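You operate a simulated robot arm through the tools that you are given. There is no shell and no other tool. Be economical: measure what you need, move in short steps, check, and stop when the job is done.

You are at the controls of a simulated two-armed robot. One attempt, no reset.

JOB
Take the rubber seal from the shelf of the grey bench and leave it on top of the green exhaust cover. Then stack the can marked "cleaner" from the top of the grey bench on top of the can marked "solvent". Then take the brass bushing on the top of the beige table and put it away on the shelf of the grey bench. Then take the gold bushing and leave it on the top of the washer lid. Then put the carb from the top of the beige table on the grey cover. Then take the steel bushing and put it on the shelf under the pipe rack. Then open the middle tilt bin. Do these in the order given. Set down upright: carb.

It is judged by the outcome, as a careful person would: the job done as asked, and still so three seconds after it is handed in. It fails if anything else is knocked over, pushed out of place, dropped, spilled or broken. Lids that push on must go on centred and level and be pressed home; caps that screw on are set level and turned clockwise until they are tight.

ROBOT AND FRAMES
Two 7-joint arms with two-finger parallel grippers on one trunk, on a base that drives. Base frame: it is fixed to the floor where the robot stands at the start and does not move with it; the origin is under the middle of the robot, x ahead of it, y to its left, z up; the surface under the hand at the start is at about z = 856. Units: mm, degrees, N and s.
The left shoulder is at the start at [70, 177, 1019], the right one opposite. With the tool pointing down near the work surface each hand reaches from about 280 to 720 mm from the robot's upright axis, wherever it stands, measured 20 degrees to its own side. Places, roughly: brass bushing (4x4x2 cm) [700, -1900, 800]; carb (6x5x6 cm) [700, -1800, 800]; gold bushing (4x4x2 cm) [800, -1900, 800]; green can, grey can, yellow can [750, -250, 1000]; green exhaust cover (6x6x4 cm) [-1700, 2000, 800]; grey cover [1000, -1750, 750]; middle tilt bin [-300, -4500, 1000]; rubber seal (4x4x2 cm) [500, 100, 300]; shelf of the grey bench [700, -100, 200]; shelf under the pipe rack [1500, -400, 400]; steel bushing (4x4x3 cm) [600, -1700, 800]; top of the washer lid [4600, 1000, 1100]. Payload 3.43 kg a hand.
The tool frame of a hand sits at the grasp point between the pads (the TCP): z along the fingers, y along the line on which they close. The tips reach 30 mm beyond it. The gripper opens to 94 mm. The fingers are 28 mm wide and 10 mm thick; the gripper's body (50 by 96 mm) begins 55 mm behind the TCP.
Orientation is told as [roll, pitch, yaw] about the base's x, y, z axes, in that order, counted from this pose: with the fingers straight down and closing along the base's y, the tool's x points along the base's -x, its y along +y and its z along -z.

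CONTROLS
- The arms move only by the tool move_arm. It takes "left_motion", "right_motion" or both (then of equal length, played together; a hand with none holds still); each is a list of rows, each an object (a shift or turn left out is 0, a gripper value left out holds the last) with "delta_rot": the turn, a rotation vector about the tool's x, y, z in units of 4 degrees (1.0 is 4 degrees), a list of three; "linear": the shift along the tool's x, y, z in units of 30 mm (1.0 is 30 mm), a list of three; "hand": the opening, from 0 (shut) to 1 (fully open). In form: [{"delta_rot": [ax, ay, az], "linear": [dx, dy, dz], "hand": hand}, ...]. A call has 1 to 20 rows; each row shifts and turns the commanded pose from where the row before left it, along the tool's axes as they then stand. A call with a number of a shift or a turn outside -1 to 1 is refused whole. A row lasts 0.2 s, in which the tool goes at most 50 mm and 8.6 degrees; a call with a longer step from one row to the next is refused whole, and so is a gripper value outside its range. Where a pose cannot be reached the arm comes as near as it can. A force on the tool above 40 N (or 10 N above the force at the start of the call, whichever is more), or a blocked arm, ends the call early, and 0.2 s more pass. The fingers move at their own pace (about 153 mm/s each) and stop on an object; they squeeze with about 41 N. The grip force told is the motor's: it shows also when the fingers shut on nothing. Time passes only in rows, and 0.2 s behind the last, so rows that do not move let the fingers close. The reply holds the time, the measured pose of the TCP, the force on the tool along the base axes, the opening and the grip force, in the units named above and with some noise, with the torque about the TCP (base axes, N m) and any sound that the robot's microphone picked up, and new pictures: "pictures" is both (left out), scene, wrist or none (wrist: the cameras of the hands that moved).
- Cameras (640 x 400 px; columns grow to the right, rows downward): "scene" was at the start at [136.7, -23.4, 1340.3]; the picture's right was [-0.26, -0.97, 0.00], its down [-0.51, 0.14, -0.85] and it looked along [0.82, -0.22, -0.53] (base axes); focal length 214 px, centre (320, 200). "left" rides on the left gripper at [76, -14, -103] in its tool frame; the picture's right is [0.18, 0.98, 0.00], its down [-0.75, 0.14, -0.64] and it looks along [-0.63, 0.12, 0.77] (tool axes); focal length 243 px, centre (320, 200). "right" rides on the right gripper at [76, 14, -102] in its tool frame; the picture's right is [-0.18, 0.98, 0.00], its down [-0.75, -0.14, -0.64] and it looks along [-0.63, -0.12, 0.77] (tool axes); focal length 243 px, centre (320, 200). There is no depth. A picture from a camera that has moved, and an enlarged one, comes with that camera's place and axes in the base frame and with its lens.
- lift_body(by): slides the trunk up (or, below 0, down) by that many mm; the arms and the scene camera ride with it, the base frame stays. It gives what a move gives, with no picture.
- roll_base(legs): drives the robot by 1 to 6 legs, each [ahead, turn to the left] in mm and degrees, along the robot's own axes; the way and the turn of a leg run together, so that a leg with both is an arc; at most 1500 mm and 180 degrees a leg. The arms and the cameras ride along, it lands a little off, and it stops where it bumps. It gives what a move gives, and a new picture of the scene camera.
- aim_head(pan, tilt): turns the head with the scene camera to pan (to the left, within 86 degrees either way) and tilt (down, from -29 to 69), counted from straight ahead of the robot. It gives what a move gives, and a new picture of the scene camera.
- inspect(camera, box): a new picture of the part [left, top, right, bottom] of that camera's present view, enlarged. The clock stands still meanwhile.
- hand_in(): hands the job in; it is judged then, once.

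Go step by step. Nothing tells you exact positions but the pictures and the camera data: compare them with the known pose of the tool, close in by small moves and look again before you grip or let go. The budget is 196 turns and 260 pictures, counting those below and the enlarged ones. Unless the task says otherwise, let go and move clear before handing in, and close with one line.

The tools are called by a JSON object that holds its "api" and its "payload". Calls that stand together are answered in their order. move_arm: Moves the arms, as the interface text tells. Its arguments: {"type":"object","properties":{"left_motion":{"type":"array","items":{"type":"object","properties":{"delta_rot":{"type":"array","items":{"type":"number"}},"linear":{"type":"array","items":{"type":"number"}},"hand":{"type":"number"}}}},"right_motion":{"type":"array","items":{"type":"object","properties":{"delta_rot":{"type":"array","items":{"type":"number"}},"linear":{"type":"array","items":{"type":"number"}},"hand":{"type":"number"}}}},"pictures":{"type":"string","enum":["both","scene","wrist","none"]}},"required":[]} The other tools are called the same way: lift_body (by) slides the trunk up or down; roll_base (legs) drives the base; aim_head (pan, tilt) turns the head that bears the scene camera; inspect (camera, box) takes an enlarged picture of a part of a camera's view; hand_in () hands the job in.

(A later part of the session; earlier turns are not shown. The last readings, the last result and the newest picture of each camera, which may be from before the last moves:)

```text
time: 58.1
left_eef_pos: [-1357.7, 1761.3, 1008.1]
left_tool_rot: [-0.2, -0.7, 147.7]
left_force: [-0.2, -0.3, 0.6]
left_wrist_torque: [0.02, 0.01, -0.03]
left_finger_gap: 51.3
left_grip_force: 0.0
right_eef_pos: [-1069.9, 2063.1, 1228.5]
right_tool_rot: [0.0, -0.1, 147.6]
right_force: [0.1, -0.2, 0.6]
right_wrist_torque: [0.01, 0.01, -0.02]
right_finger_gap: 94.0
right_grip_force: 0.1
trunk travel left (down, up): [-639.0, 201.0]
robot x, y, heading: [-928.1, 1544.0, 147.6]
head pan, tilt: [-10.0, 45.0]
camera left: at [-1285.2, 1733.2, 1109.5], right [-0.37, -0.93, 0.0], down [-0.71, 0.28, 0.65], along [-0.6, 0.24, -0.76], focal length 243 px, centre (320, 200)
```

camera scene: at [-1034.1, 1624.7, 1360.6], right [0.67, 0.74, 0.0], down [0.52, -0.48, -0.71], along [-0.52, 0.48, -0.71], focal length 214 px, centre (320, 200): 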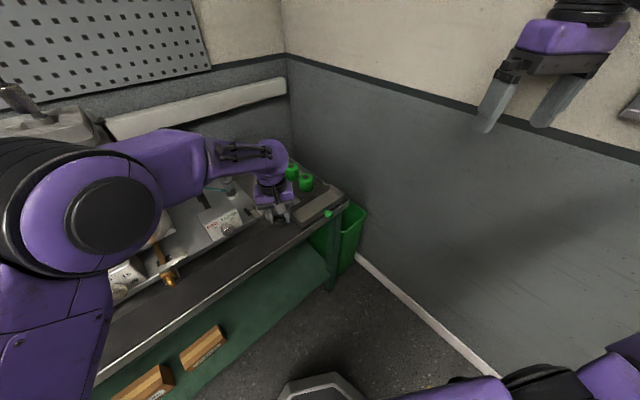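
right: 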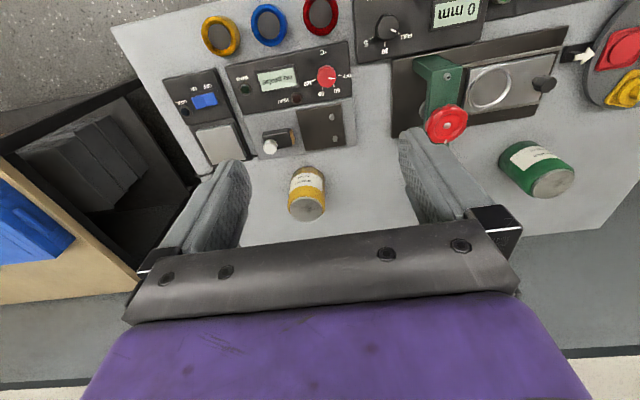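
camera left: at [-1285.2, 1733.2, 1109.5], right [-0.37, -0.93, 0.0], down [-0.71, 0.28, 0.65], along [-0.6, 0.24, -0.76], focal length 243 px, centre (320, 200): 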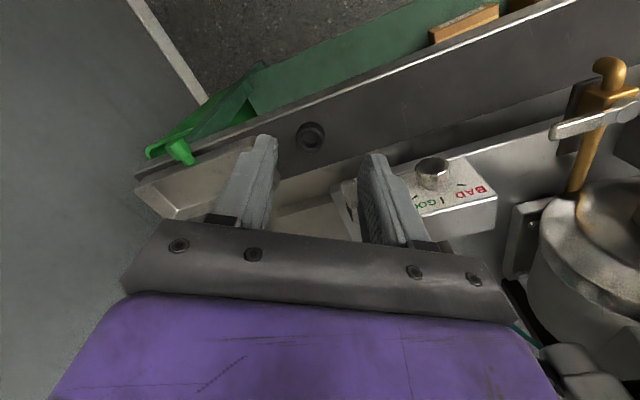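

The seal rests at about [-1413, 1799] on the strip, and the cover is at about [-1695, 2006] with its top near 845. I'll retract the left arm high, then re-pose the robot so the right hand faces the corner.

{"api": "move_arm", "payload": {"left_motion": [{"linear": [0.5, 0, -1]}, {"linear": [0.5, 0, -1]}, {"linear": [0.5, 0, -1]}, {"linear": [0.5, 0, -1]}, {"linear": [0.5, 0, -1]}, {"linear": [0.5, 0, -1]}, {"linear": [0.5, 0, -1]}, {"linear": [0.5, 0, -1]}], "pictures": "none"}}

{"api": "roll_base", "payload": {"legs": [[-150, 0], [0, -48], [240, 0], [0, 78], [90, 0]]}}

{"api": "aim_head", "payload": {"pan": -15, "tilt": 45}}

```text
time: 59.9
left_eef_pos: [-1253.5, 1696.0, 1247.6]
left_tool_rot: [0.0, -0.7, 147.8]
left_force: [-0.7, -0.6, 0.0]
left_wrist_torque: [0.03, -0.01, 0.02]
left_finger_gap: 51.8
left_grip_force: 0.1
right_eef_pos: [-1069.2, 2064.4, 1229.2]
right_tool_rot: [-0.1, -0.1, 147.7]
right_force: [0.3, 0.7, 0.9]
right_wrist_torque: [0.02, 0.03, 0.01]
right_finger_gap: 93.9
right_grip_force: 0.1
trunk travel left (down, up): [-639.0, 201.0]
robot x, y, heading: [-933.3, 1545.4, 147.8]
head pan, tilt: [-10.0, 45.0]
```

```text
time: 68.9
left_eef_pos: [-1288.4, 1666.9, 1245.8]
left_tool_rot: [-0.1, -0.6, 178.1]
left_force: [0.1, -0.3, 0.5]
left_wrist_torque: [-0.02, -0.02, -0.02]
left_finger_gap: 51.6
left_grip_force: 0.1
right_eef_pos: [-1313.6, 2078.4, 1230.2]
right_tool_rot: [0.1, 0.1, 178.0]
right_force: [-0.2, 0.2, 0.6]
right_wrist_torque: [-0.02, 0.0, 0.02]
right_finger_gap: 94.0
right_grip_force: 0.0
trunk travel left (down, up): [-639.0, 201.0]
robot x, y, heading: [-934.1, 1697.0, 177.7]
head pan, tilt: [-10.0, 45.0]
camera scene: at [-1061.1, 1716.3, 1360.7], right [0.21, 0.98, 0.0], down [0.69, -0.15, -0.71], along [-0.69, 0.15, -0.71], focal length 214 px, centre (320, 200)
```

scene: 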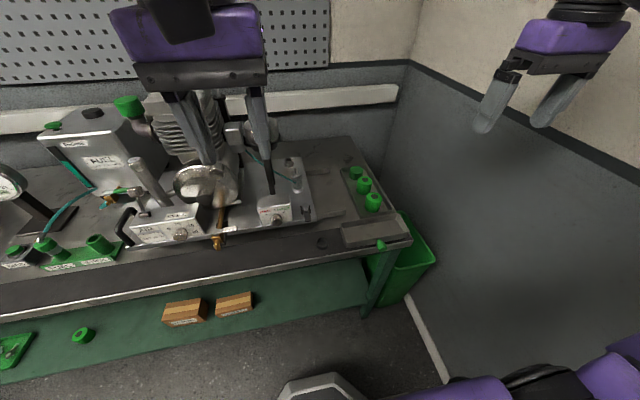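

```text
time: 69.6
left_eef_pos: [-1289.0, 1668.5, 1246.8]
left_tool_rot: [-0.1, -0.5, 178.0]
left_force: [0.2, 0.4, 0.7]
left_wrist_torque: [0.01, -0.02, 0.01]
left_finger_gap: 51.7
left_grip_force: 0.1
right_eef_pos: [-1315.7, 2078.7, 1227.8]
right_tool_rot: [0.0, -0.1, 177.8]
right_force: [-0.1, -0.9, 0.1]
right_wrist_torque: [0.04, 0.01, 0.01]
right_finger_gap: 94.0
right_grip_force: 0.2
trunk travel left (down, up): [-639.0, 201.0]
robot x, y, heading: [-930.1, 1692.7, 177.7]
head pan, tilt: [-15.0, 45.0]
camera scene: at [-1060.5, 1723.4, 1360.5], right [0.29, 0.96, 0.0], down [0.68, -0.21, -0.71], along [-0.68, 0.21, -0.71], focal length 214 px, centre (320, 200)
```

scene: 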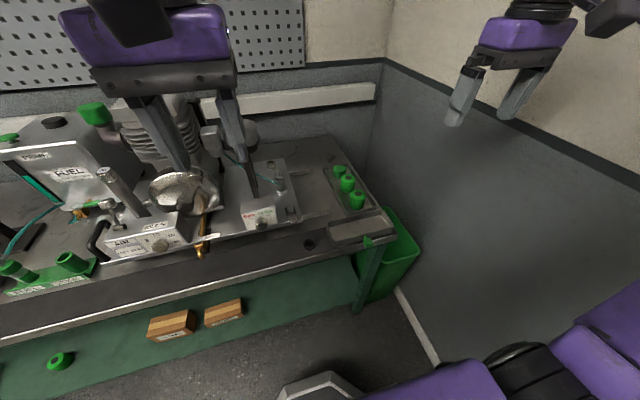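

The seal is visible at the strip with clear space around. I'll move the left hand aside and bring the right hand above the seal.

{"api": "move_arm", "payload": {"left_motion": [{"linear": [0, 1, 0]}, {"linear": [0, 1, 0]}, {"linear": [0, 1, 0]}, {}, {}, {}, {}, {}, {}, {}, {}], "right_motion": [{"linear": [-0.267, 0.855, 0.99], "hand": 0.75}, {"linear": [-0.267, 0.855, 0.99]}, {"linear": [-0.267, 0.855, 0.99]}, {"linear": [-0.267, 0.855, 0.99]}, {"linear": [-0.267, 0.855, 0.99]}, {"linear": [-0.267, 0.855, 0.99]}, {"linear": [-0.267, 0.855, 0.99]}, {"linear": [-0.267, 0.855, 0.99]}, {"linear": [-0.267, 0.855, 0.99]}, {"linear": [-0.267, 0.855, 0.99]}, {"linear": [-0.267, 0.855, 0.99]}], "pictures": "both"}}

```text
time: 72.0
left_eef_pos: [-1293.3, 1577.8, 1246.6]
left_tool_rot: [-0.1, -0.6, 178.0]
left_force: [0.5, -0.5, -1.0]
left_wrist_torque: [0.02, -0.02, -0.01]
left_finger_gap: 51.8
left_grip_force: 0.1
right_eef_pos: [-1415.4, 1798.7, 904.0]
right_tool_rot: [0.0, 0.0, 177.9]
right_force: [0.4, 0.1, -1.5]
right_wrist_torque: [0.05, 0.03, 0.0]
right_finger_gap: 70.5
right_grip_force: 0.1
trunk travel left (down, up): [-639.0, 201.0]
robot x, y, heading: [-933.8, 1697.2, 177.8]
head pan, tilt: [-15.0, 45.0]
camera scene: at [-1060.2, 1722.1, 1360.7], right [0.29, 0.96, 0.0], down [0.68, -0.21, -0.71], along [-0.68, 0.21, -0.71], focal length 214 px, centre (320, 200)
camera right: at [-1338.2, 1780.7, 1006.0], right [-0.22, -0.98, 0.0], down [-0.75, 0.17, 0.64], along [-0.63, 0.14, -0.77], focal length 243 px, centre (320, 200)
camera left: at [-1215.4, 1589.4, 1348.8], right [0.15, -0.99, 0.0], down [-0.75, -0.12, 0.65], along [-0.64, -0.09, -0.76], focal length 243 px, centre (320, 200)
```

scene: 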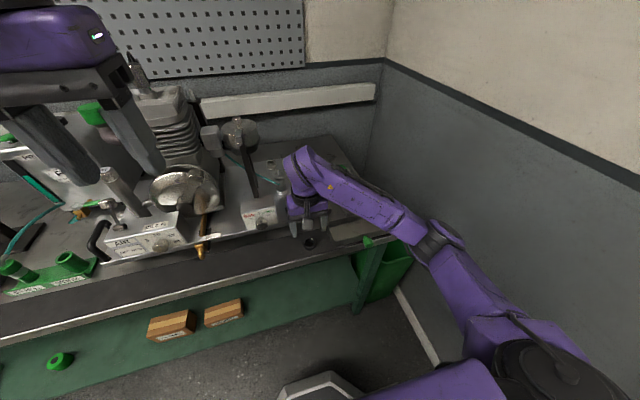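
right: 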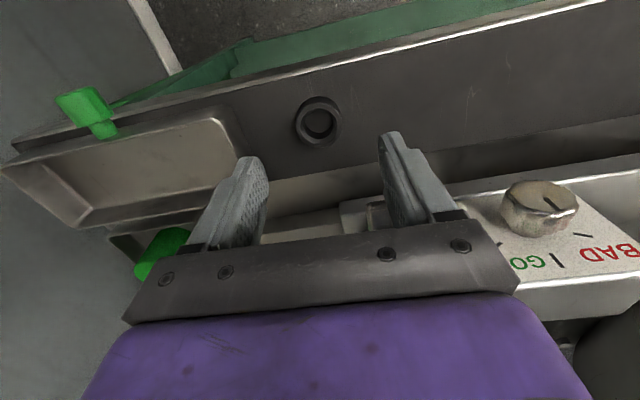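
left: 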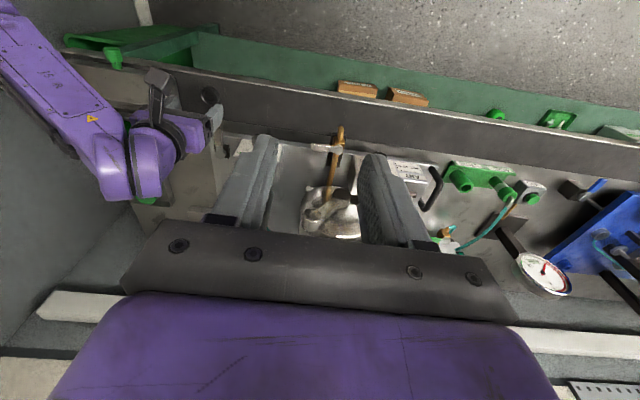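

Aligned over the seal. I'll descend, grip and lift.

{"api": "move_arm", "payload": {"right_motion": [{"linear": [0, 0, 0.8]}, {"linear": [0, 0, 0.8]}, {"linear": [0, 0, 0.4]}, {"linear": [0, 0, 0.2]}, {"linear": [0, 0, 0.1]}, {"hand": 0.2}, {"hand": 0}, {"hand": 0}, {"hand": 0}, {"linear": [0, 0, -0.8]}, {"linear": [0, 0, -1]}, {"linear": [0, 0, -1]}, {"linear": [0, 0, -1]}], "pictures": "wrist"}}

```text
time: 74.8
left_eef_pos: [-1290.4, 1578.7, 1248.5]
left_tool_rot: [-0.1, -0.7, 178.0]
left_force: [-0.4, 0.5, -0.2]
left_wrist_torque: [-0.01, -0.01, -0.03]
left_finger_gap: 51.8
left_grip_force: 0.0
right_eef_pos: [-1412.6, 1799.4, 947.7]
right_tool_rot: [0.0, 0.0, 177.8]
right_force: [-0.3, -0.3, 0.6]
right_wrist_torque: [-0.01, 0.03, -0.03]
right_finger_gap: 34.7
right_grip_force: 40.9
trunk travel left (down, up): [-639.0, 201.0]
robot x, y, heading: [-933.2, 1694.7, 177.9]
head pan, tilt: [-15.0, 45.0]
camera right: at [-1335.6, 1781.2, 1051.4], right [-0.22, -0.98, 0.0], down [-0.75, 0.17, 0.64], along [-0.63, 0.14, -0.77], focal length 243 px, centre (320, 200)
```

right: 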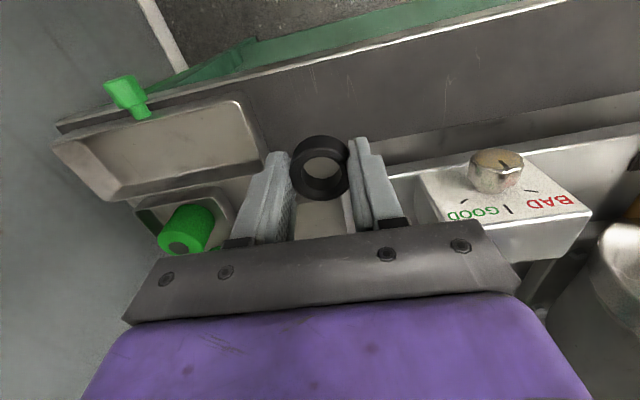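

The seal is in the right hand. I'll raise it over the plugs, lift the left hand a bit more, and drive in.

{"api": "move_arm", "payload": {"left_motion": [{"linear": [0, 0, -0.9]}, {"linear": [0, 0, -0.9]}, {"linear": [0, 0, -0.6]}], "right_motion": [{"linear": [0, 0, -0.8]}, {"linear": [0, 0, -0.8]}, {"linear": [0, 0, -0.4]}], "pictures": "none"}}

{"api": "roll_base", "payload": {"legs": [[140, 0]]}}

{"api": "inspect", "payload": {"camera": "right", "box": [0, 0, 640, 400]}}

```text
time: 75.6
left_eef_pos: [-1290.3, 1579.0, 1321.1]
left_tool_rot: [-0.1, -0.7, 177.9]
left_force: [-0.4, 0.3, 0.7]
left_wrist_torque: [-0.02, -0.02, 0.0]
left_finger_gap: 51.7
left_grip_force: 0.0
right_eef_pos: [-1415.4, 1800.4, 1009.3]
right_tool_rot: [0.1, 0.0, 178.1]
right_force: [0.1, 0.0, -0.3]
right_wrist_torque: [0.0, 0.03, -0.02]
right_finger_gap: 34.4
right_grip_force: 40.8
trunk travel left (down, up): [-639.0, 201.0]
robot x, y, heading: [-930.5, 1697.9, 178.0]
head pan, tilt: [-15.0, 45.0]
```

```text
time: 76.9
left_eef_pos: [-1430.9, 1585.7, 1319.3]
left_tool_rot: [-0.2, -0.7, 177.9]
left_force: [-0.9, 0.2, -0.5]
left_wrist_torque: [0.02, 0.03, 0.03]
left_finger_gap: 51.7
left_grip_force: 0.1
right_eef_pos: [-1554.6, 1805.3, 1008.6]
right_tool_rot: [0.0, 0.0, 178.0]
right_force: [-0.1, -1.7, -0.3]
right_wrist_torque: [0.02, -0.01, 0.0]
right_finger_gap: 34.7
right_grip_force: 41.0
trunk travel left (down, up): [-639.0, 201.0]
robot x, y, heading: [-1068.8, 1701.8, 177.7]
head pan, tilt: [-15.0, 45.0]
camera scene: at [-1199.0, 1728.3, 1360.8], right [0.29, 0.96, 0.0], down [0.68, -0.21, -0.71], along [-0.68, 0.21, -0.71], focal length 214 px, centre (320, 200)
```

scene: 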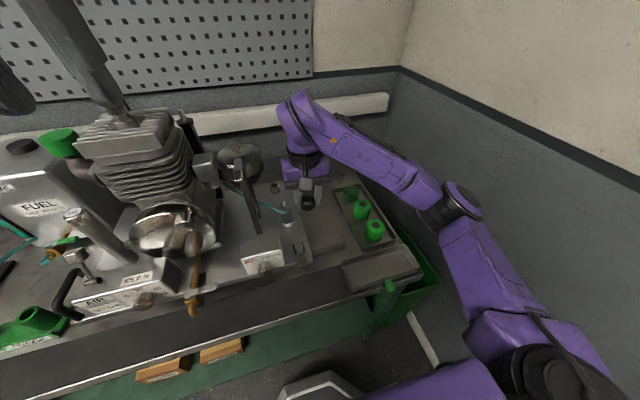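

```text
1.00 times, centred on (320, 200) of right (not enlarged: the box is as wide or as high as the picture)
camera zoom: at [-1478.4, 1788.4, 1111.3], right [-0.22, -0.98, 0.0], down [-0.75, 0.17, 0.64], along [-0.63, 0.14, -0.77], focal length 243 px, centre (320, 200)
```

zoom: 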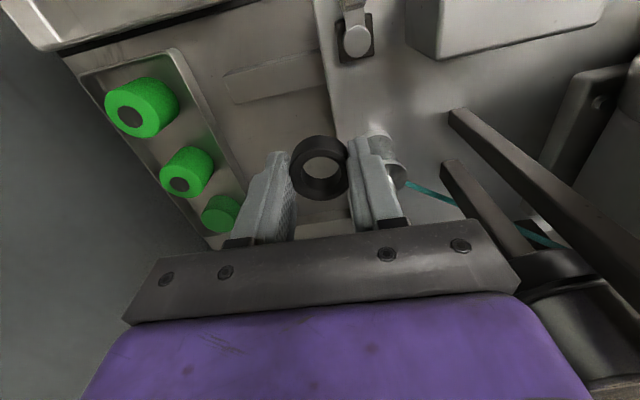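

The cover is at about [-1692, 1994]. I'll move the seal over it at the present height.

{"api": "move_arm", "payload": {"right_motion": [{"linear": [-0.684, -0.88, 0]}, {"linear": [-0.684, -0.88, 0]}, {"linear": [-0.684, -0.88, 0]}, {"linear": [-0.684, -0.88, 0]}, {"linear": [-0.684, -0.88, 0]}, {"linear": [-0.684, -0.88, 0]}, {"linear": [-0.684, -0.88, 0]}, {"linear": [0, 0, 0.8]}, {"linear": [0, 0, 0.7]}], "pictures": "wrist"}}

{"api": "aim_head", "payload": {"pan": -25, "tilt": 40}}

{"api": "inspect", "payload": {"camera": "scene", "box": [220, 120, 380, 220]}}

```text
time: 78.9
left_eef_pos: [-1431.9, 1585.3, 1319.5]
left_tool_rot: [-0.1, -0.6, 177.9]
left_force: [0.1, -0.3, -0.4]
left_wrist_torque: [-0.01, 0.01, 0.01]
left_finger_gap: 51.9
left_grip_force: 0.0
right_eef_pos: [-1693.2, 1996.8, 963.7]
right_tool_rot: [0.2, -0.1, 178.0]
right_force: [-0.4, -0.6, -0.2]
right_wrist_torque: [-0.03, 0.02, -0.01]
right_finger_gap: 34.4
right_grip_force: 41.4
trunk travel left (down, up): [-639.0, 201.0]
robot x, y, heading: [-1072.4, 1701.3, 177.7]
head pan, tilt: [-15.0, 45.0]
camera right: at [-1616.4, 1979.5, 1065.8], right [-0.22, -0.98, 0.0], down [-0.75, 0.17, 0.64], along [-0.63, 0.14, -0.77], focal length 243 px, centre (320, 200)
```

right: 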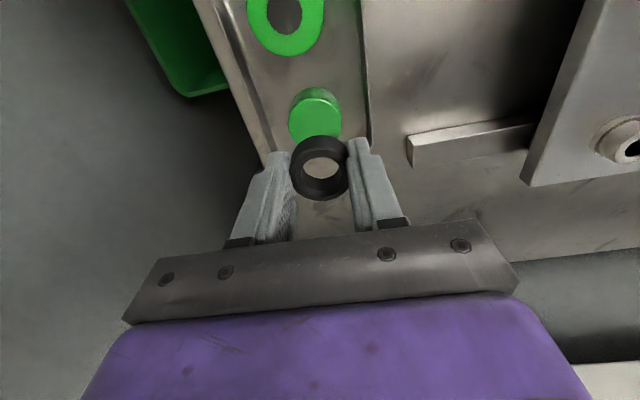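

```text
time: 79.6
left_eef_pos: [-1431.2, 1584.3, 1319.0]
left_tool_rot: [-0.1, -0.7, 178.0]
left_force: [0.2, -0.1, 0.4]
left_wrist_torque: [0.03, -0.01, -0.01]
left_finger_gap: 51.7
left_grip_force: 0.1
right_eef_pos: [-1693.0, 1997.1, 963.6]
right_tool_rot: [0.0, 0.0, 177.9]
right_force: [-0.2, 0.8, 0.6]
right_wrist_torque: [-0.02, 0.02, 0.01]
right_finger_gap: 34.1
right_grip_force: 40.5
trunk travel left (down, up): [-639.0, 201.0]
robot x, y, heading: [-1069.5, 1701.4, 177.9]
head pan, tilt: [-25.0, 40.0]
camera scene: at [-1197.8, 1743.2, 1367.9], right [0.46, 0.89, 0.0], down [0.57, -0.29, -0.77], along [-0.68, 0.35, -0.64], focal length 214 px, centre (320, 200)
```

scene: 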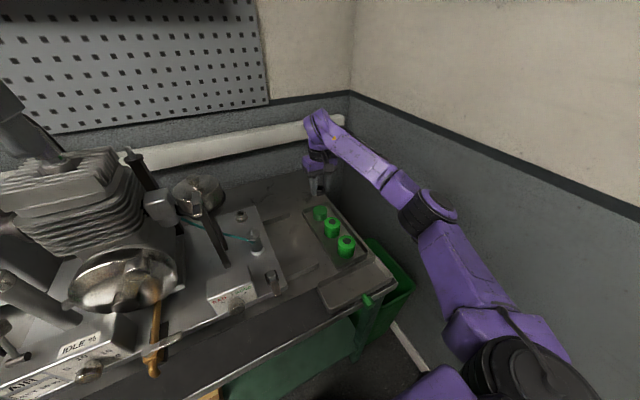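

```text
4.00 times, centred on (300, 170) of scene
camera zoom: at [-1197.8, 1743.2, 1367.9], right [0.46, 0.89, 0.0], down [0.57, -0.29, -0.77], along [-0.68, 0.35, -0.64], focal length 858 px, centre (400, 320)
```

zoom: 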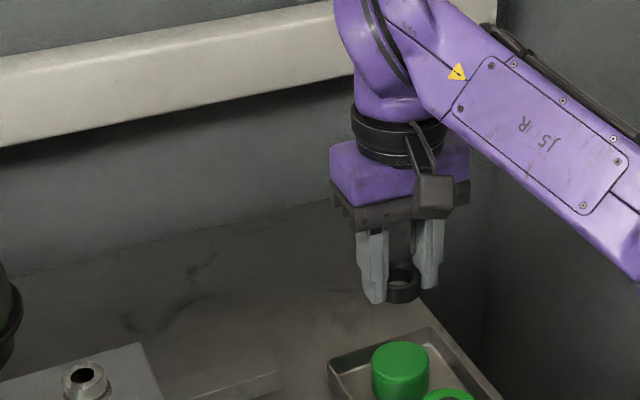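

The seal is nearly above the cover, which is about 50 mm wide with its top near 843–860. I'll adjust slightly and descend to just above, then check.

{"api": "move_arm", "payload": {"right_motion": [{"linear": [-0.17, -0.13, 0.6]}, {"linear": [0, 0, 0.6]}, {"linear": [0, 0, 0.5]}, {}], "pictures": "wrist"}}

{"api": "inspect", "payload": {"camera": "scene", "box": [260, 160, 380, 240]}}

```text
time: 80.6
left_eef_pos: [-1431.5, 1582.9, 1318.9]
left_tool_rot: [-0.1, -0.7, 178.0]
left_force: [0.1, -0.2, 0.9]
left_wrist_torque: [0.05, -0.01, -0.02]
left_finger_gap: 51.7
left_grip_force: 0.0
right_eef_pos: [-1696.7, 1998.7, 912.1]
right_tool_rot: [0.0, 0.0, 177.9]
right_force: [-0.6, -0.6, 0.1]
right_wrist_torque: [0.01, 0.0, 0.0]
right_finger_gap: 34.1
right_grip_force: 41.4
trunk travel left (down, up): [-639.0, 201.0]
robot x, y, heading: [-1072.4, 1705.7, 178.1]
head pan, tilt: [-25.0, 40.0]
camera right: at [-1621.2, 1981.8, 1014.6], right [-0.22, -0.98, 0.0], down [-0.75, 0.17, 0.64], along [-0.63, 0.14, -0.77], focal length 243 px, centre (320, 200)
```

right: 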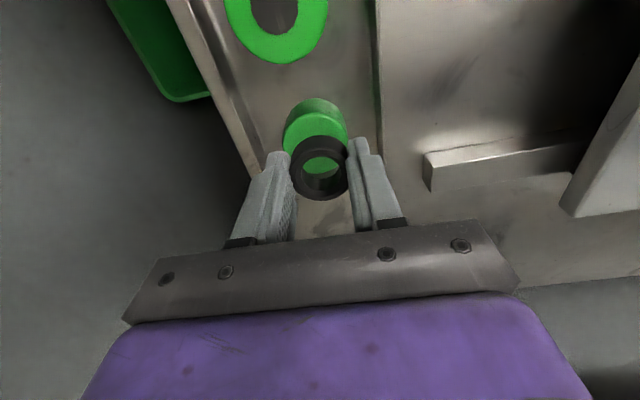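

```text
5.00 times, centred on (320, 200) of scene
camera zoom: at [-1197.8, 1743.3, 1367.9], right [0.46, 0.89, 0.0], down [0.57, -0.29, -0.77], along [-0.68, 0.35, -0.64], focal length 1072 px, centre (320, 200)
```

zoom: 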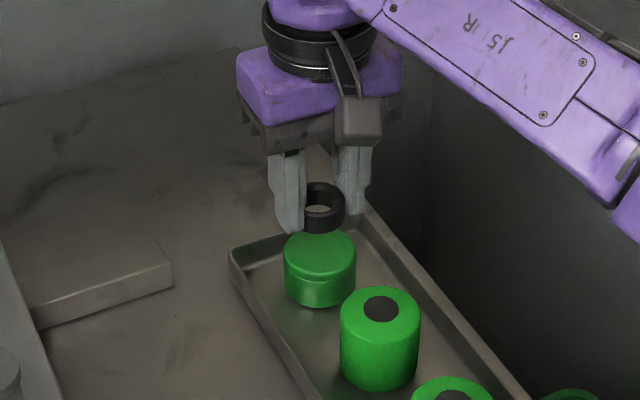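

The cover top is at [-1701, 2002, ~850]. I'll centre and lower gently until contact.

{"api": "move_arm", "payload": {"right_motion": [{"linear": [-0.13, -0.11, 0.3]}, {"linear": [0, 0, 0.2]}, {"linear": [0, 0, 0.13]}, {"linear": [0, 0, 0.1]}, {"linear": [0, 0, 0.1]}, {"linear": [0, 0, 0.1]}, {"linear": [0, 0, 0.08]}, {"linear": [0, 0, 0.08]}], "pictures": "wrist"}}

{"api": "inspect", "payload": {"camera": "scene", "box": [280, 180, 360, 230]}}

```text
time: 82.4
left_eef_pos: [-1431.5, 1584.2, 1319.9]
left_tool_rot: [-0.1, -0.7, 177.8]
left_force: [0.1, 0.8, 0.1]
left_wrist_torque: [0.02, -0.02, 0.02]
left_finger_gap: 51.8
left_grip_force: 0.1
right_eef_pos: [-1702.0, 2002.6, 878.3]
right_tool_rot: [-0.1, -0.1, 178.0]
right_force: [0.6, 0.1, 0.2]
right_wrist_torque: [0.0, 0.01, 0.01]
right_finger_gap: 34.4
right_grip_force: 41.3
trunk travel left (down, up): [-639.0, 201.0]
robot x, y, heading: [-1072.1, 1703.9, 178.0]
head pan, tilt: [-25.0, 40.0]
camera right: at [-1624.9, 1985.6, 981.7], right [-0.22, -0.98, 0.0], down [-0.75, 0.17, 0.64], along [-0.63, 0.14, -0.77], focal length 243 px, centre (320, 200)
```

right: 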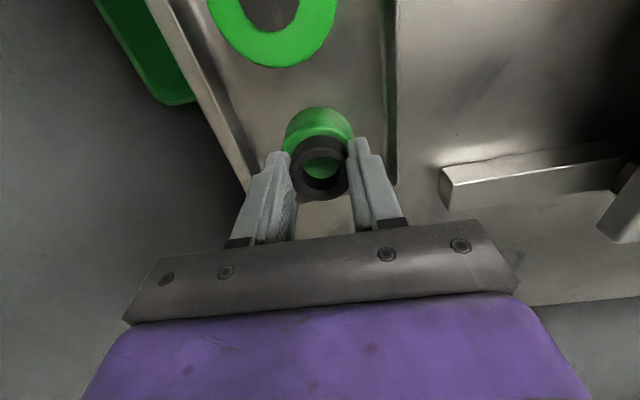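

```text
8.00 times, centred on (320, 205) of scene
camera zoom: at [-1197.9, 1743.4, 1367.9], right [0.46, 0.89, 0.0], down [0.57, -0.29, -0.77], along [-0.68, 0.35, -0.64], focal length 1716 px, centre (320, 160)
```

zoom: 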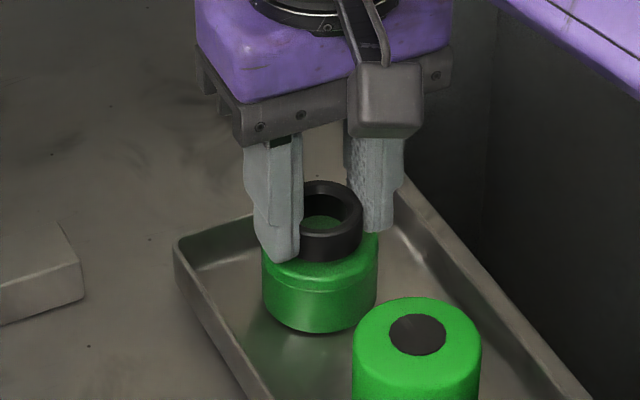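

The seal sits a few millimetres toward the robot from the cover's centre. I'll correct by 6 mm and continue down to contact.

{"api": "move_arm", "payload": {"right_motion": [{"linear": [-0.2, 0.05, 0]}, {"linear": [0, 0, 0.08]}, {"linear": [0, 0, 0.08]}, {"linear": [0, 0, 0.08]}, {"linear": [0, 0, 0.08]}, {"linear": [0, 0, 0.08]}, {"linear": [0, 0, 0.08]}, {"linear": [0, 0, 0.08]}], "pictures": "none"}}

{"api": "inspect", "payload": {"camera": "scene", "box": [280, 180, 360, 230]}}

```text
time: 84.2
left_eef_pos: [-1427.4, 1579.9, 1321.2]
left_tool_rot: [-0.2, -0.8, 177.8]
left_force: [0.0, -0.4, 0.0]
left_wrist_torque: [-0.04, -0.01, -0.01]
left_finger_gap: 51.9
left_grip_force: 0.0
right_eef_pos: [-1707.1, 2001.9, 869.7]
right_tool_rot: [0.0, -0.7, 178.0]
right_force: [-11.2, 6.2, 38.5]
right_wrist_torque: [0.2, 0.34, -0.05]
right_finger_gap: 33.8
right_grip_force: 40.8
trunk travel left (down, up): [-639.0, 201.0]
robot x, y, heading: [-1072.4, 1703.6, 178.0]
head pan, tilt: [-25.0, 40.0]
```

```text
8.00 times, centred on (320, 205) of scene
camera zoom: at [-1193.9, 1741.2, 1368.9], right [0.46, 0.89, 0.0], down [0.57, -0.29, -0.77], along [-0.68, 0.35, -0.64], focal length 1716 px, centre (320, 160)
```

zoom: 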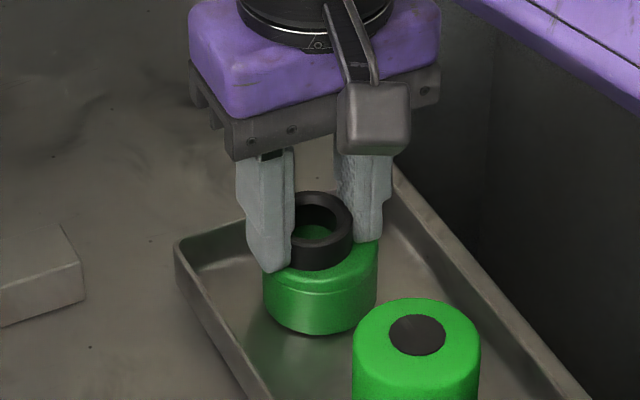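

The seal is in firm contact and centred on the cover. I'll ease up slightly, open, and rise straight up.

{"api": "move_arm", "payload": {"right_motion": [{"linear": [0, 0, -0.06]}, {"hand": 0.45}, {"hand": 0.5}, {"hand": 0.55}, {"linear": [0, 0, -0.3]}, {"linear": [0, 0, -0.6]}, {"linear": [0, 0, -0.9]}, {"linear": [0, 0, -0.9]}, {"linear": [0, 0, -0.9]}, {"linear": [0, 0, -0.9]}], "pictures": "wrist"}}

{"api": "inspect", "payload": {"camera": "scene", "box": [280, 180, 360, 230]}}

```text
time: 86.4
left_eef_pos: [-1430.1, 1583.8, 1319.0]
left_tool_rot: [-0.1, -0.7, 177.9]
left_force: [0.0, 0.1, 0.6]
left_wrist_torque: [0.05, 0.01, -0.01]
left_finger_gap: 51.8
left_grip_force: 0.0
right_eef_pos: [-1706.1, 2002.0, 999.6]
right_tool_rot: [0.1, 0.1, 178.1]
right_force: [-0.2, -0.7, 0.0]
right_wrist_torque: [0.04, 0.01, 0.0]
right_finger_gap: 51.4
right_grip_force: 0.0
trunk travel left (down, up): [-639.0, 201.0]
robot x, y, heading: [-1072.0, 1701.7, 178.3]
head pan, tilt: [-25.0, 40.0]
camera right: at [-1630.1, 1984.5, 1103.2], right [-0.22, -0.98, 0.0], down [-0.75, 0.17, 0.64], along [-0.63, 0.14, -0.77], focal length 243 px, centre (320, 200)
```

right: 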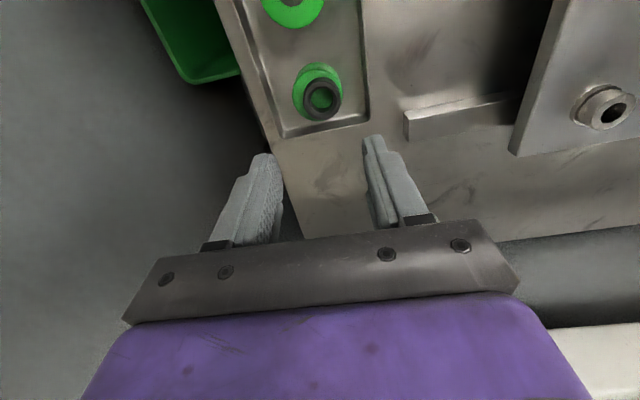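

```text
8.00 times, centred on (320, 205) of scene
camera zoom: at [-1197.4, 1742.8, 1367.9], right [0.46, 0.89, 0.0], down [0.57, -0.29, -0.77], along [-0.68, 0.35, -0.64], focal length 1716 px, centre (320, 160)
```

zoom: 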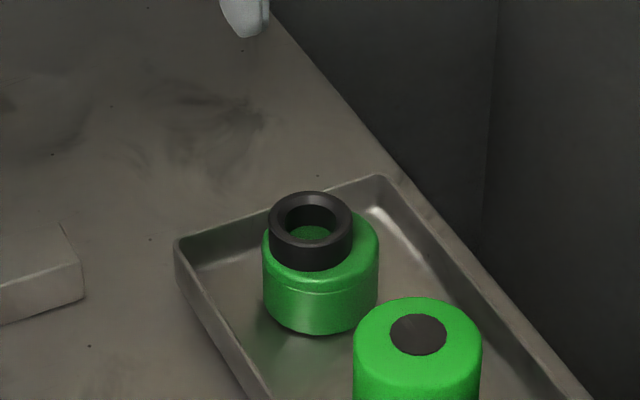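

The seal rests level on the cover. Next comes the cleaner can. I'll retract the right hand, back away, and drive back to the grey bench.

{"api": "move_arm", "payload": {"right_motion": [{"linear": [0, 0, -1]}, {"linear": [0, 0, -1]}, {"linear": [0, 0, -1]}, {"linear": [0.9, 0, -1]}, {"linear": [1, 0, -1]}, {"linear": [1, 0, -1]}, {"linear": [1, 0, -1]}, {"linear": [1, 0, 0]}, {"linear": [1, 0, 0]}, {"linear": [1, 0, 0]}], "pictures": "none"}}

{"api": "roll_base", "payload": {"legs": [[-400, 0], [0, 106], [1200, 0], [500, 0], [0, 76]]}}

{"api": "aim_head", "payload": {"pan": 0, "tilt": 30}}

```text
time: 88.6
left_eef_pos: [-1429.5, 1583.1, 1321.4]
left_tool_rot: [-0.1, -0.8, 177.9]
left_force: [0.3, 0.7, -0.1]
left_wrist_torque: [0.03, 0.04, 0.0]
left_finger_gap: 51.6
left_grip_force: 0.1
right_eef_pos: [-1500.0, 1994.4, 1211.2]
right_tool_rot: [0.0, -0.1, 178.0]
right_force: [-1.1, 0.6, 0.2]
right_wrist_torque: [0.03, 0.0, -0.03]
right_finger_gap: 51.6
right_grip_force: 0.0
trunk travel left (down, up): [-639.0, 201.0]
robot x, y, heading: [-1069.8, 1704.4, 177.7]
head pan, tilt: [-25.0, 40.0]
```

```text
time: 107.1
left_eef_pos: [131.1, 189.4, 1319.1]
left_tool_rot: [-0.1, -0.8, 1.7]
left_force: [0.5, -0.4, 0.1]
left_wrist_torque: [0.01, -0.01, -0.02]
left_finger_gap: 51.9
left_grip_force: 0.1
right_eef_pos: [228.1, -215.0, 1210.1]
right_tool_rot: [0.1, 0.0, 1.8]
right_force: [-0.6, -0.1, 0.4]
right_wrist_torque: [0.02, -0.01, -0.02]
right_finger_gap: 51.5
right_grip_force: 0.0
trunk travel left (down, up): [-639.0, 201.0]
robot x, y, heading: [-218.9, 46.5, 1.7]
head pan, tilt: [-25.0, 40.0]
camera scene: at [-91.1, 15.6, 1367.9], right [-0.4, -0.92, 0.0], down [-0.59, 0.25, -0.77], along [0.7, -0.3, -0.64], focal length 214 px, centre (320, 200)
```

scene: 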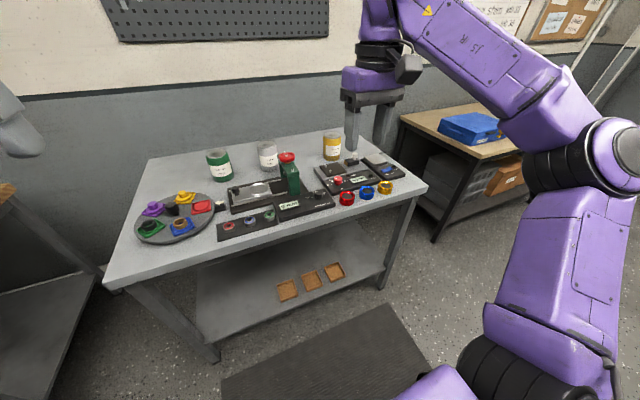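

```text
time: 108.0
left_eef_pos: [131.1, 189.8, 1319.4]
left_tool_rot: [-0.1, -0.8, 1.8]
left_force: [0.6, -0.9, 0.3]
left_wrist_torque: [-0.01, -0.01, 0.01]
left_finger_gap: 51.6
left_grip_force: 0.0
right_eef_pos: [228.2, -215.3, 1209.3]
right_tool_rot: [0.1, -0.2, 1.9]
right_force: [-0.2, 0.4, -0.7]
right_wrist_torque: [0.02, 0.01, 0.01]
right_finger_gap: 51.7
right_grip_force: 0.1
trunk travel left (down, up): [-639.0, 201.0]
robot x, y, heading: [-221.3, 46.8, 1.6]
head pan, tilt: [0.0, 30.0]
camera scene: at [-78.8, 51.7, 1383.2], right [0.03, -1.0, 0.0], down [-0.5, -0.01, -0.87], along [0.87, 0.02, -0.5], focal length 214 px, centre (320, 200)
```

scene: 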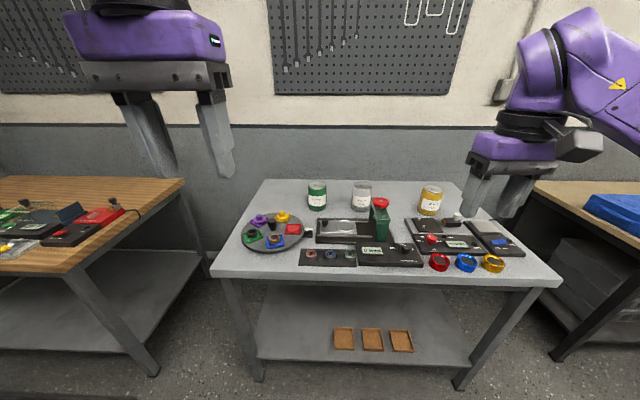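

I'm back before the grey bench. I'll measure the two cans with an enlarged view.

{"api": "inspect", "payload": {"camera": "scene", "box": [290, 165, 390, 228]}}

```text
6.35 times, centred on (340, 196) of scene
camera zoom: at [-78.8, 51.7, 1383.2], right [0.03, -1.0, 0.0], down [-0.5, -0.01, -0.87], along [0.87, 0.02, -0.5], focal length 1362 px, centre (193, 222)
```

zoom: 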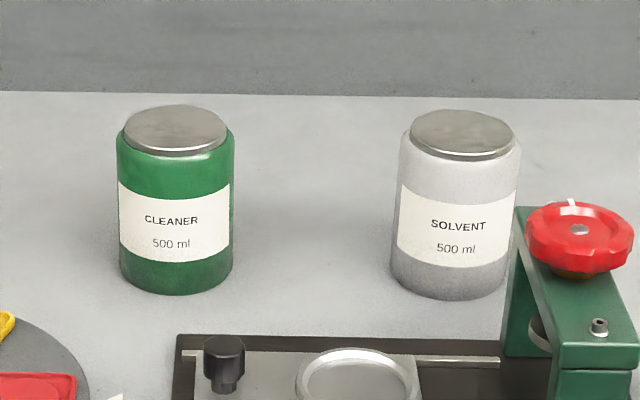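

The cans are about 81 mm in diameter and 110 mm tall: the cleaner is near [776, 84] and the solvent near [767, -110], with tops at ~966. I'll drive up so the left hand can take the cleaner, and then a base turn will swing it over the solvent.

{"api": "roll_base", "payload": {"legs": [[0, -12], [335, 0], [0, 9.3]]}}

{"api": "move_arm", "payload": {"left_motion": [{"hand": 1, "linear": [-1, -0.1, 0.4]}, {"linear": [-1, -0.1, 0.4]}, {"linear": [-1, -0.1, 0.4]}, {"linear": [-1, -0.1, 0.4]}, {"linear": [-1, -0.1, 0.4]}, {"linear": [-1, -0.1, 0.4]}, {"linear": [-1, -0.1, 0.5]}, {"linear": [-1, -0.1, 0.5]}, {"linear": [-1, -0.1, 0.5]}, {"linear": [0, 0, 0.8]}, {"linear": [0, 0, 0.8]}, {"linear": [0, 0, 0.8]}], "pictures": "wrist"}}

```text
time: 111.6
left_eef_pos: [466.3, 117.2, 1319.5]
left_tool_rot: [-0.1, -0.7, -0.6]
left_force: [0.3, -0.7, 0.5]
left_wrist_torque: [-0.04, -0.01, 0.02]
left_finger_gap: 51.4
left_grip_force: 0.0
right_eef_pos: [546.1, -293.7, 1210.5]
right_tool_rot: [0.0, 0.0, -0.7]
right_force: [-0.2, -0.2, -0.2]
right_wrist_torque: [-0.01, -0.03, -0.01]
right_finger_gap: 51.6
right_grip_force: 0.0
trunk travel left (down, up): [-639.0, 201.0]
robot x, y, heading: [107.3, -7.2, -0.9]
head pan, tilt: [0.0, 30.0]
camera scene: at [250.4, -13.3, 1383.2], right [-0.01, -1.0, 0.0], down [-0.5, 0.01, -0.87], along [0.87, -0.01, -0.5], focal length 214 px, centre (320, 200)
```

scene: 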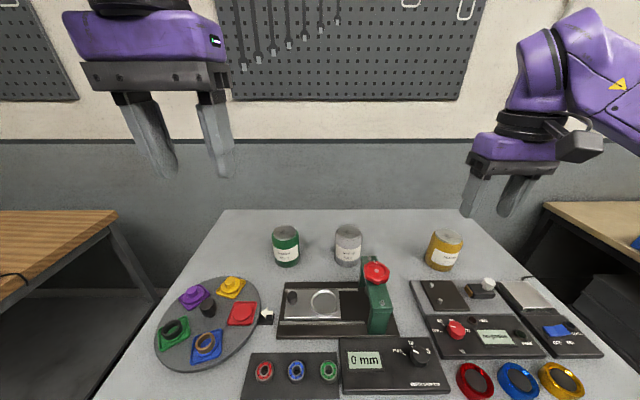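

```text
time: 114.2
left_eef_pos: [689.1, 93.9, 1145.0]
left_tool_rot: [-0.1, -0.7, -0.8]
left_force: [0.4, -0.6, -0.3]
left_wrist_torque: [0.0, 0.02, 0.01]
left_finger_gap: 93.9
left_grip_force: 0.1
left hand out of reach, approached as far as the arm can: row 7, 8, 9
right_eef_pos: [545.1, -294.4, 1209.5]
right_tool_rot: [-0.1, -0.1, -0.7]
right_force: [-0.3, -0.2, 0.5]
right_wrist_torque: [-0.01, -0.02, 0.02]
right_finger_gap: 51.7
right_grip_force: 0.1
trunk travel left (down, up): [-639.0, 201.0]
robot x, y, heading: [106.1, -12.8, -1.0]
head pan, tilt: [0.0, 30.0]
camera left: at [611.9, 80.8, 1246.3], right [-0.17, 0.99, 0.0], down [0.75, 0.13, 0.65], along [0.64, 0.11, -0.76], focal length 243 px, centre (320, 200)
```

left: 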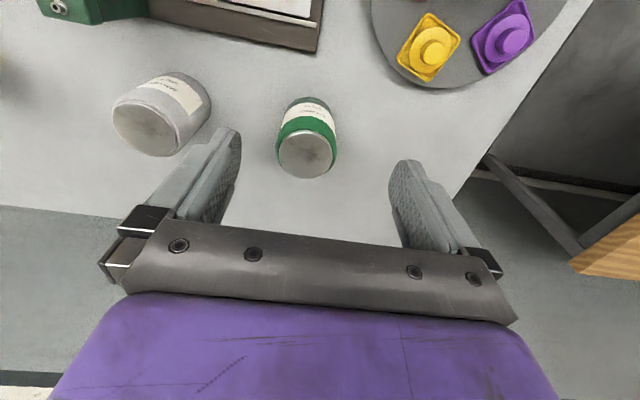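

The lid lies at about [774, 90]. I'll raise the trunk for better reach and bring the hand over the can.

{"api": "lift_body", "payload": {"by": 130}}

{"api": "move_arm", "payload": {"left_motion": [{"linear": [0, 0, 0.9]}, {"linear": [0, 0, 0.9]}, {"linear": [0, 0, 0.9]}, {"linear": [0, 0, 0.9]}, {"linear": [-0.7, 0, 0.9]}, {"linear": [-0.7, 0, 0.9]}, {"linear": [-0.7, 0, 0.5]}, {"linear": [-0.7, 0, 0.5]}], "pictures": "wrist"}}

```text
time: 115.8
left_eef_pos: [688.9, 94.0, 1275.2]
left_tool_rot: [-0.2, -0.7, -0.7]
left_force: [0.1, 0.2, -0.5]
left_wrist_torque: [0.03, 0.0, -0.03]
left_finger_gap: 93.8
left_grip_force: 0.1
right_eef_pos: [545.1, -293.6, 1339.3]
right_tool_rot: [0.0, 0.0, -0.6]
right_force: [0.3, 0.4, -0.7]
right_wrist_torque: [0.02, 0.03, 0.01]
right_finger_gap: 51.7
right_grip_force: 0.0
trunk travel left (down, up): [-769.0, 71.0]
robot x, y, heading: [107.7, -10.8, -0.9]
head pan, tilt: [0.0, 30.0]
```

```text
time: 117.6
left_eef_pos: [777.4, 91.3, 1081.8]
left_tool_rot: [0.0, -0.7, -0.6]
left_force: [0.6, 0.2, -0.4]
left_wrist_torque: [-0.01, 0.04, 0.05]
left_finger_gap: 94.0
left_grip_force: 0.0
right_eef_pos: [547.4, -293.0, 1339.1]
right_tool_rot: [0.1, 0.2, -0.6]
right_force: [-0.2, -0.2, -0.1]
right_wrist_torque: [-0.01, 0.0, 0.03]
right_finger_gap: 51.4
right_grip_force: 0.0
trunk travel left (down, up): [-769.0, 71.0]
robot x, y, heading: [108.1, -10.1, -0.6]
head pan, tilt: [0.0, 30.0]
camera left: at [699.2, 78.7, 1184.4], right [-0.17, 0.99, 0.0], down [0.75, 0.13, 0.65], along [0.64, 0.11, -0.76], focal length 243 px, centre (320, 200)
```

left: 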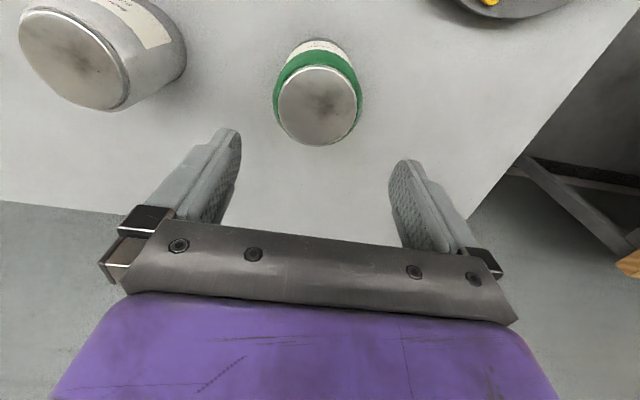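

Aligned to within a few mm; I'll correct, level the tool, and descend to just above the lid for a check.

{"api": "move_arm", "payload": {"left_motion": [{"linear": [0.13, -0.05, 0.6], "delta_rot": [0, 0.17, 0]}, {"linear": [0, 0, 0.8]}, {"linear": [0, 0, 0.8]}, {}], "pictures": "both"}}

```text
time: 118.6
left_eef_pos: [772.1, 91.9, 1019.0]
left_tool_rot: [-0.1, -0.1, -0.8]
left_force: [-0.7, 0.2, 0.3]
left_wrist_torque: [0.02, -0.02, 0.02]
left_finger_gap: 94.1
left_grip_force: 0.1
right_eef_pos: [544.8, -293.2, 1340.2]
right_tool_rot: [-0.1, 0.0, -0.5]
right_force: [-0.1, 0.7, 0.4]
right_wrist_torque: [-0.01, 0.02, 0.01]
right_finger_gap: 51.6
right_grip_force: 0.0
trunk travel left (down, up): [-769.0, 71.0]
robot x, y, heading: [109.6, -13.5, -0.9]
head pan, tilt: [0.0, 30.0]
camera scene: at [249.3, -13.5, 1513.3], right [-0.01, -1.0, 0.0], down [-0.5, 0.01, -0.87], along [0.87, -0.01, -0.5], focal length 214 px, centre (320, 200)
camera left: at [695.2, 78.2, 1120.5], right [-0.17, 0.99, 0.0], down [0.75, 0.13, 0.64], along [0.63, 0.11, -0.77], focal length 243 px, centre (320, 200)
```

scene: 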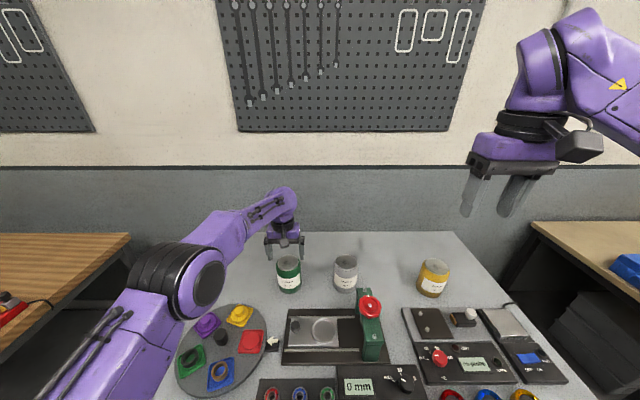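
left: 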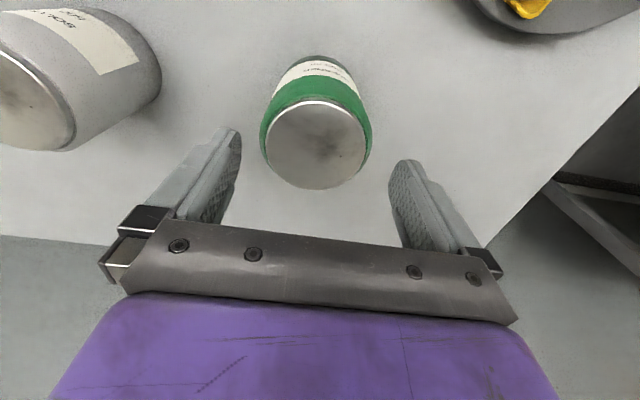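

Well centred between the fingers. I'll go down to grip height and close.

{"api": "move_arm", "payload": {"left_motion": [{"linear": [-0.06, -0.06, 0.5]}, {"linear": [0, 0, 0.6]}, {"linear": [0, 0, 0.6]}, {"linear": [0, 0, 0.6]}, {"linear": [0, 0, 0.5]}, {"linear": [0, 0, 0.3]}, {}], "pictures": "wrist"}}

```text
time: 120.2
left_eef_pos: [774.2, 88.3, 924.1]
left_tool_rot: [-0.1, 0.0, -0.9]
left_force: [-0.7, 0.2, 0.6]
left_wrist_torque: [-0.01, 0.01, -0.02]
left_finger_gap: 94.1
left_grip_force: 0.0
right_eef_pos: [546.3, -293.3, 1338.8]
right_tool_rot: [0.0, 0.0, -0.7]
right_force: [0.6, 0.6, -0.6]
right_wrist_torque: [-0.01, -0.01, -0.01]
right_finger_gap: 51.7
right_grip_force: 0.1
trunk travel left (down, up): [-769.0, 71.0]
robot x, y, heading: [111.5, -8.7, -0.7]
head pan, tilt: [0.0, 30.0]
camera left: at [697.0, 76.2, 1026.5], right [-0.17, 0.99, 0.0], down [0.76, 0.13, 0.64], along [0.63, 0.11, -0.77], focal length 243 px, centre (320, 200)
```

left: 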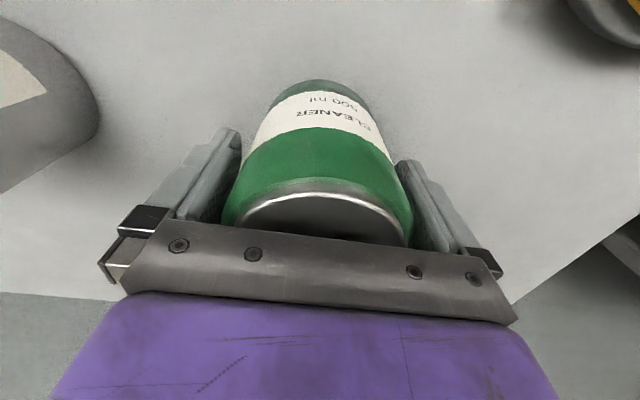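

The hand is around the can with both fingers clear. I'll close and lift.

{"api": "move_arm", "payload": {"left_motion": [{"hand": 0.8}, {"hand": 0.7}, {"hand": 0.5}, {"hand": 0.5}, {"linear": [0, 0, -0.5]}, {"linear": [0, 0, -0.8]}, {"linear": [0, 0, -0.8]}, {"linear": [0, 0, -0.8]}, {"linear": [0, 0, -0.8]}, {"linear": [0, 0, -0.8]}], "pictures": "both"}}

```text
time: 122.4
left_eef_pos: [776.9, 89.1, 1060.2]
left_tool_rot: [-0.1, 0.1, -0.8]
left_force: [-0.5, 0.7, -6.1]
left_wrist_torque: [-0.02, 0.02, -0.02]
left_finger_gap: 86.4
left_grip_force: 41.5
right_eef_pos: [545.3, -294.4, 1340.5]
right_tool_rot: [-0.1, -0.1, -0.6]
right_force: [0.0, -0.3, 0.2]
right_wrist_torque: [0.02, 0.02, 0.02]
right_finger_gap: 51.8
right_grip_force: 0.0
trunk travel left (down, up): [-769.0, 71.0]
robot x, y, heading: [107.9, -10.5, -0.9]
head pan, tilt: [0.0, 30.0]
camera scene: at [250.5, -13.3, 1513.1], right [-0.01, -1.0, 0.0], down [-0.5, 0.01, -0.87], along [0.87, -0.01, -0.5], focal length 214 px, centre (320, 200)
camera left: at [698.9, 76.3, 1162.6], right [-0.17, 0.99, 0.0], down [0.76, 0.13, 0.64], along [0.63, 0.11, -0.77], focal length 243 px, centre (320, 200)
```

scene: 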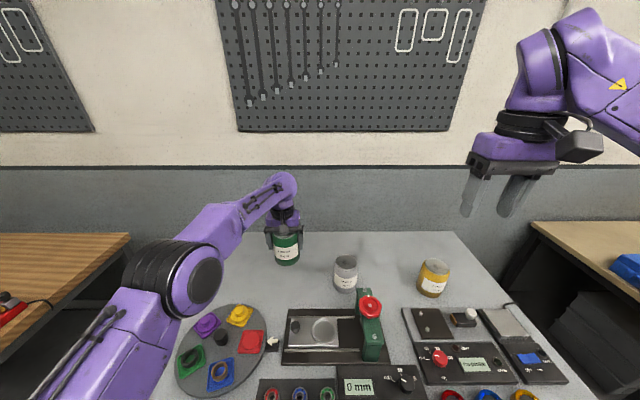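
left: 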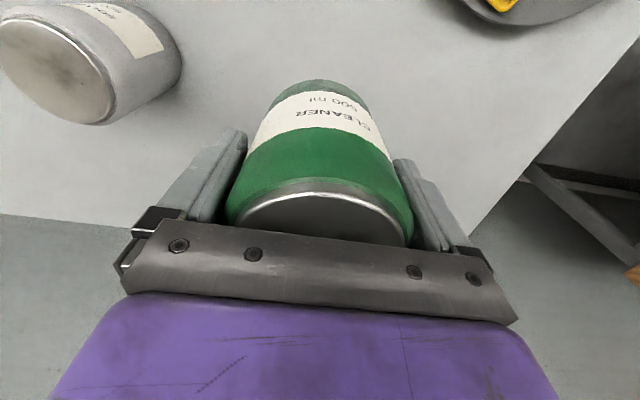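

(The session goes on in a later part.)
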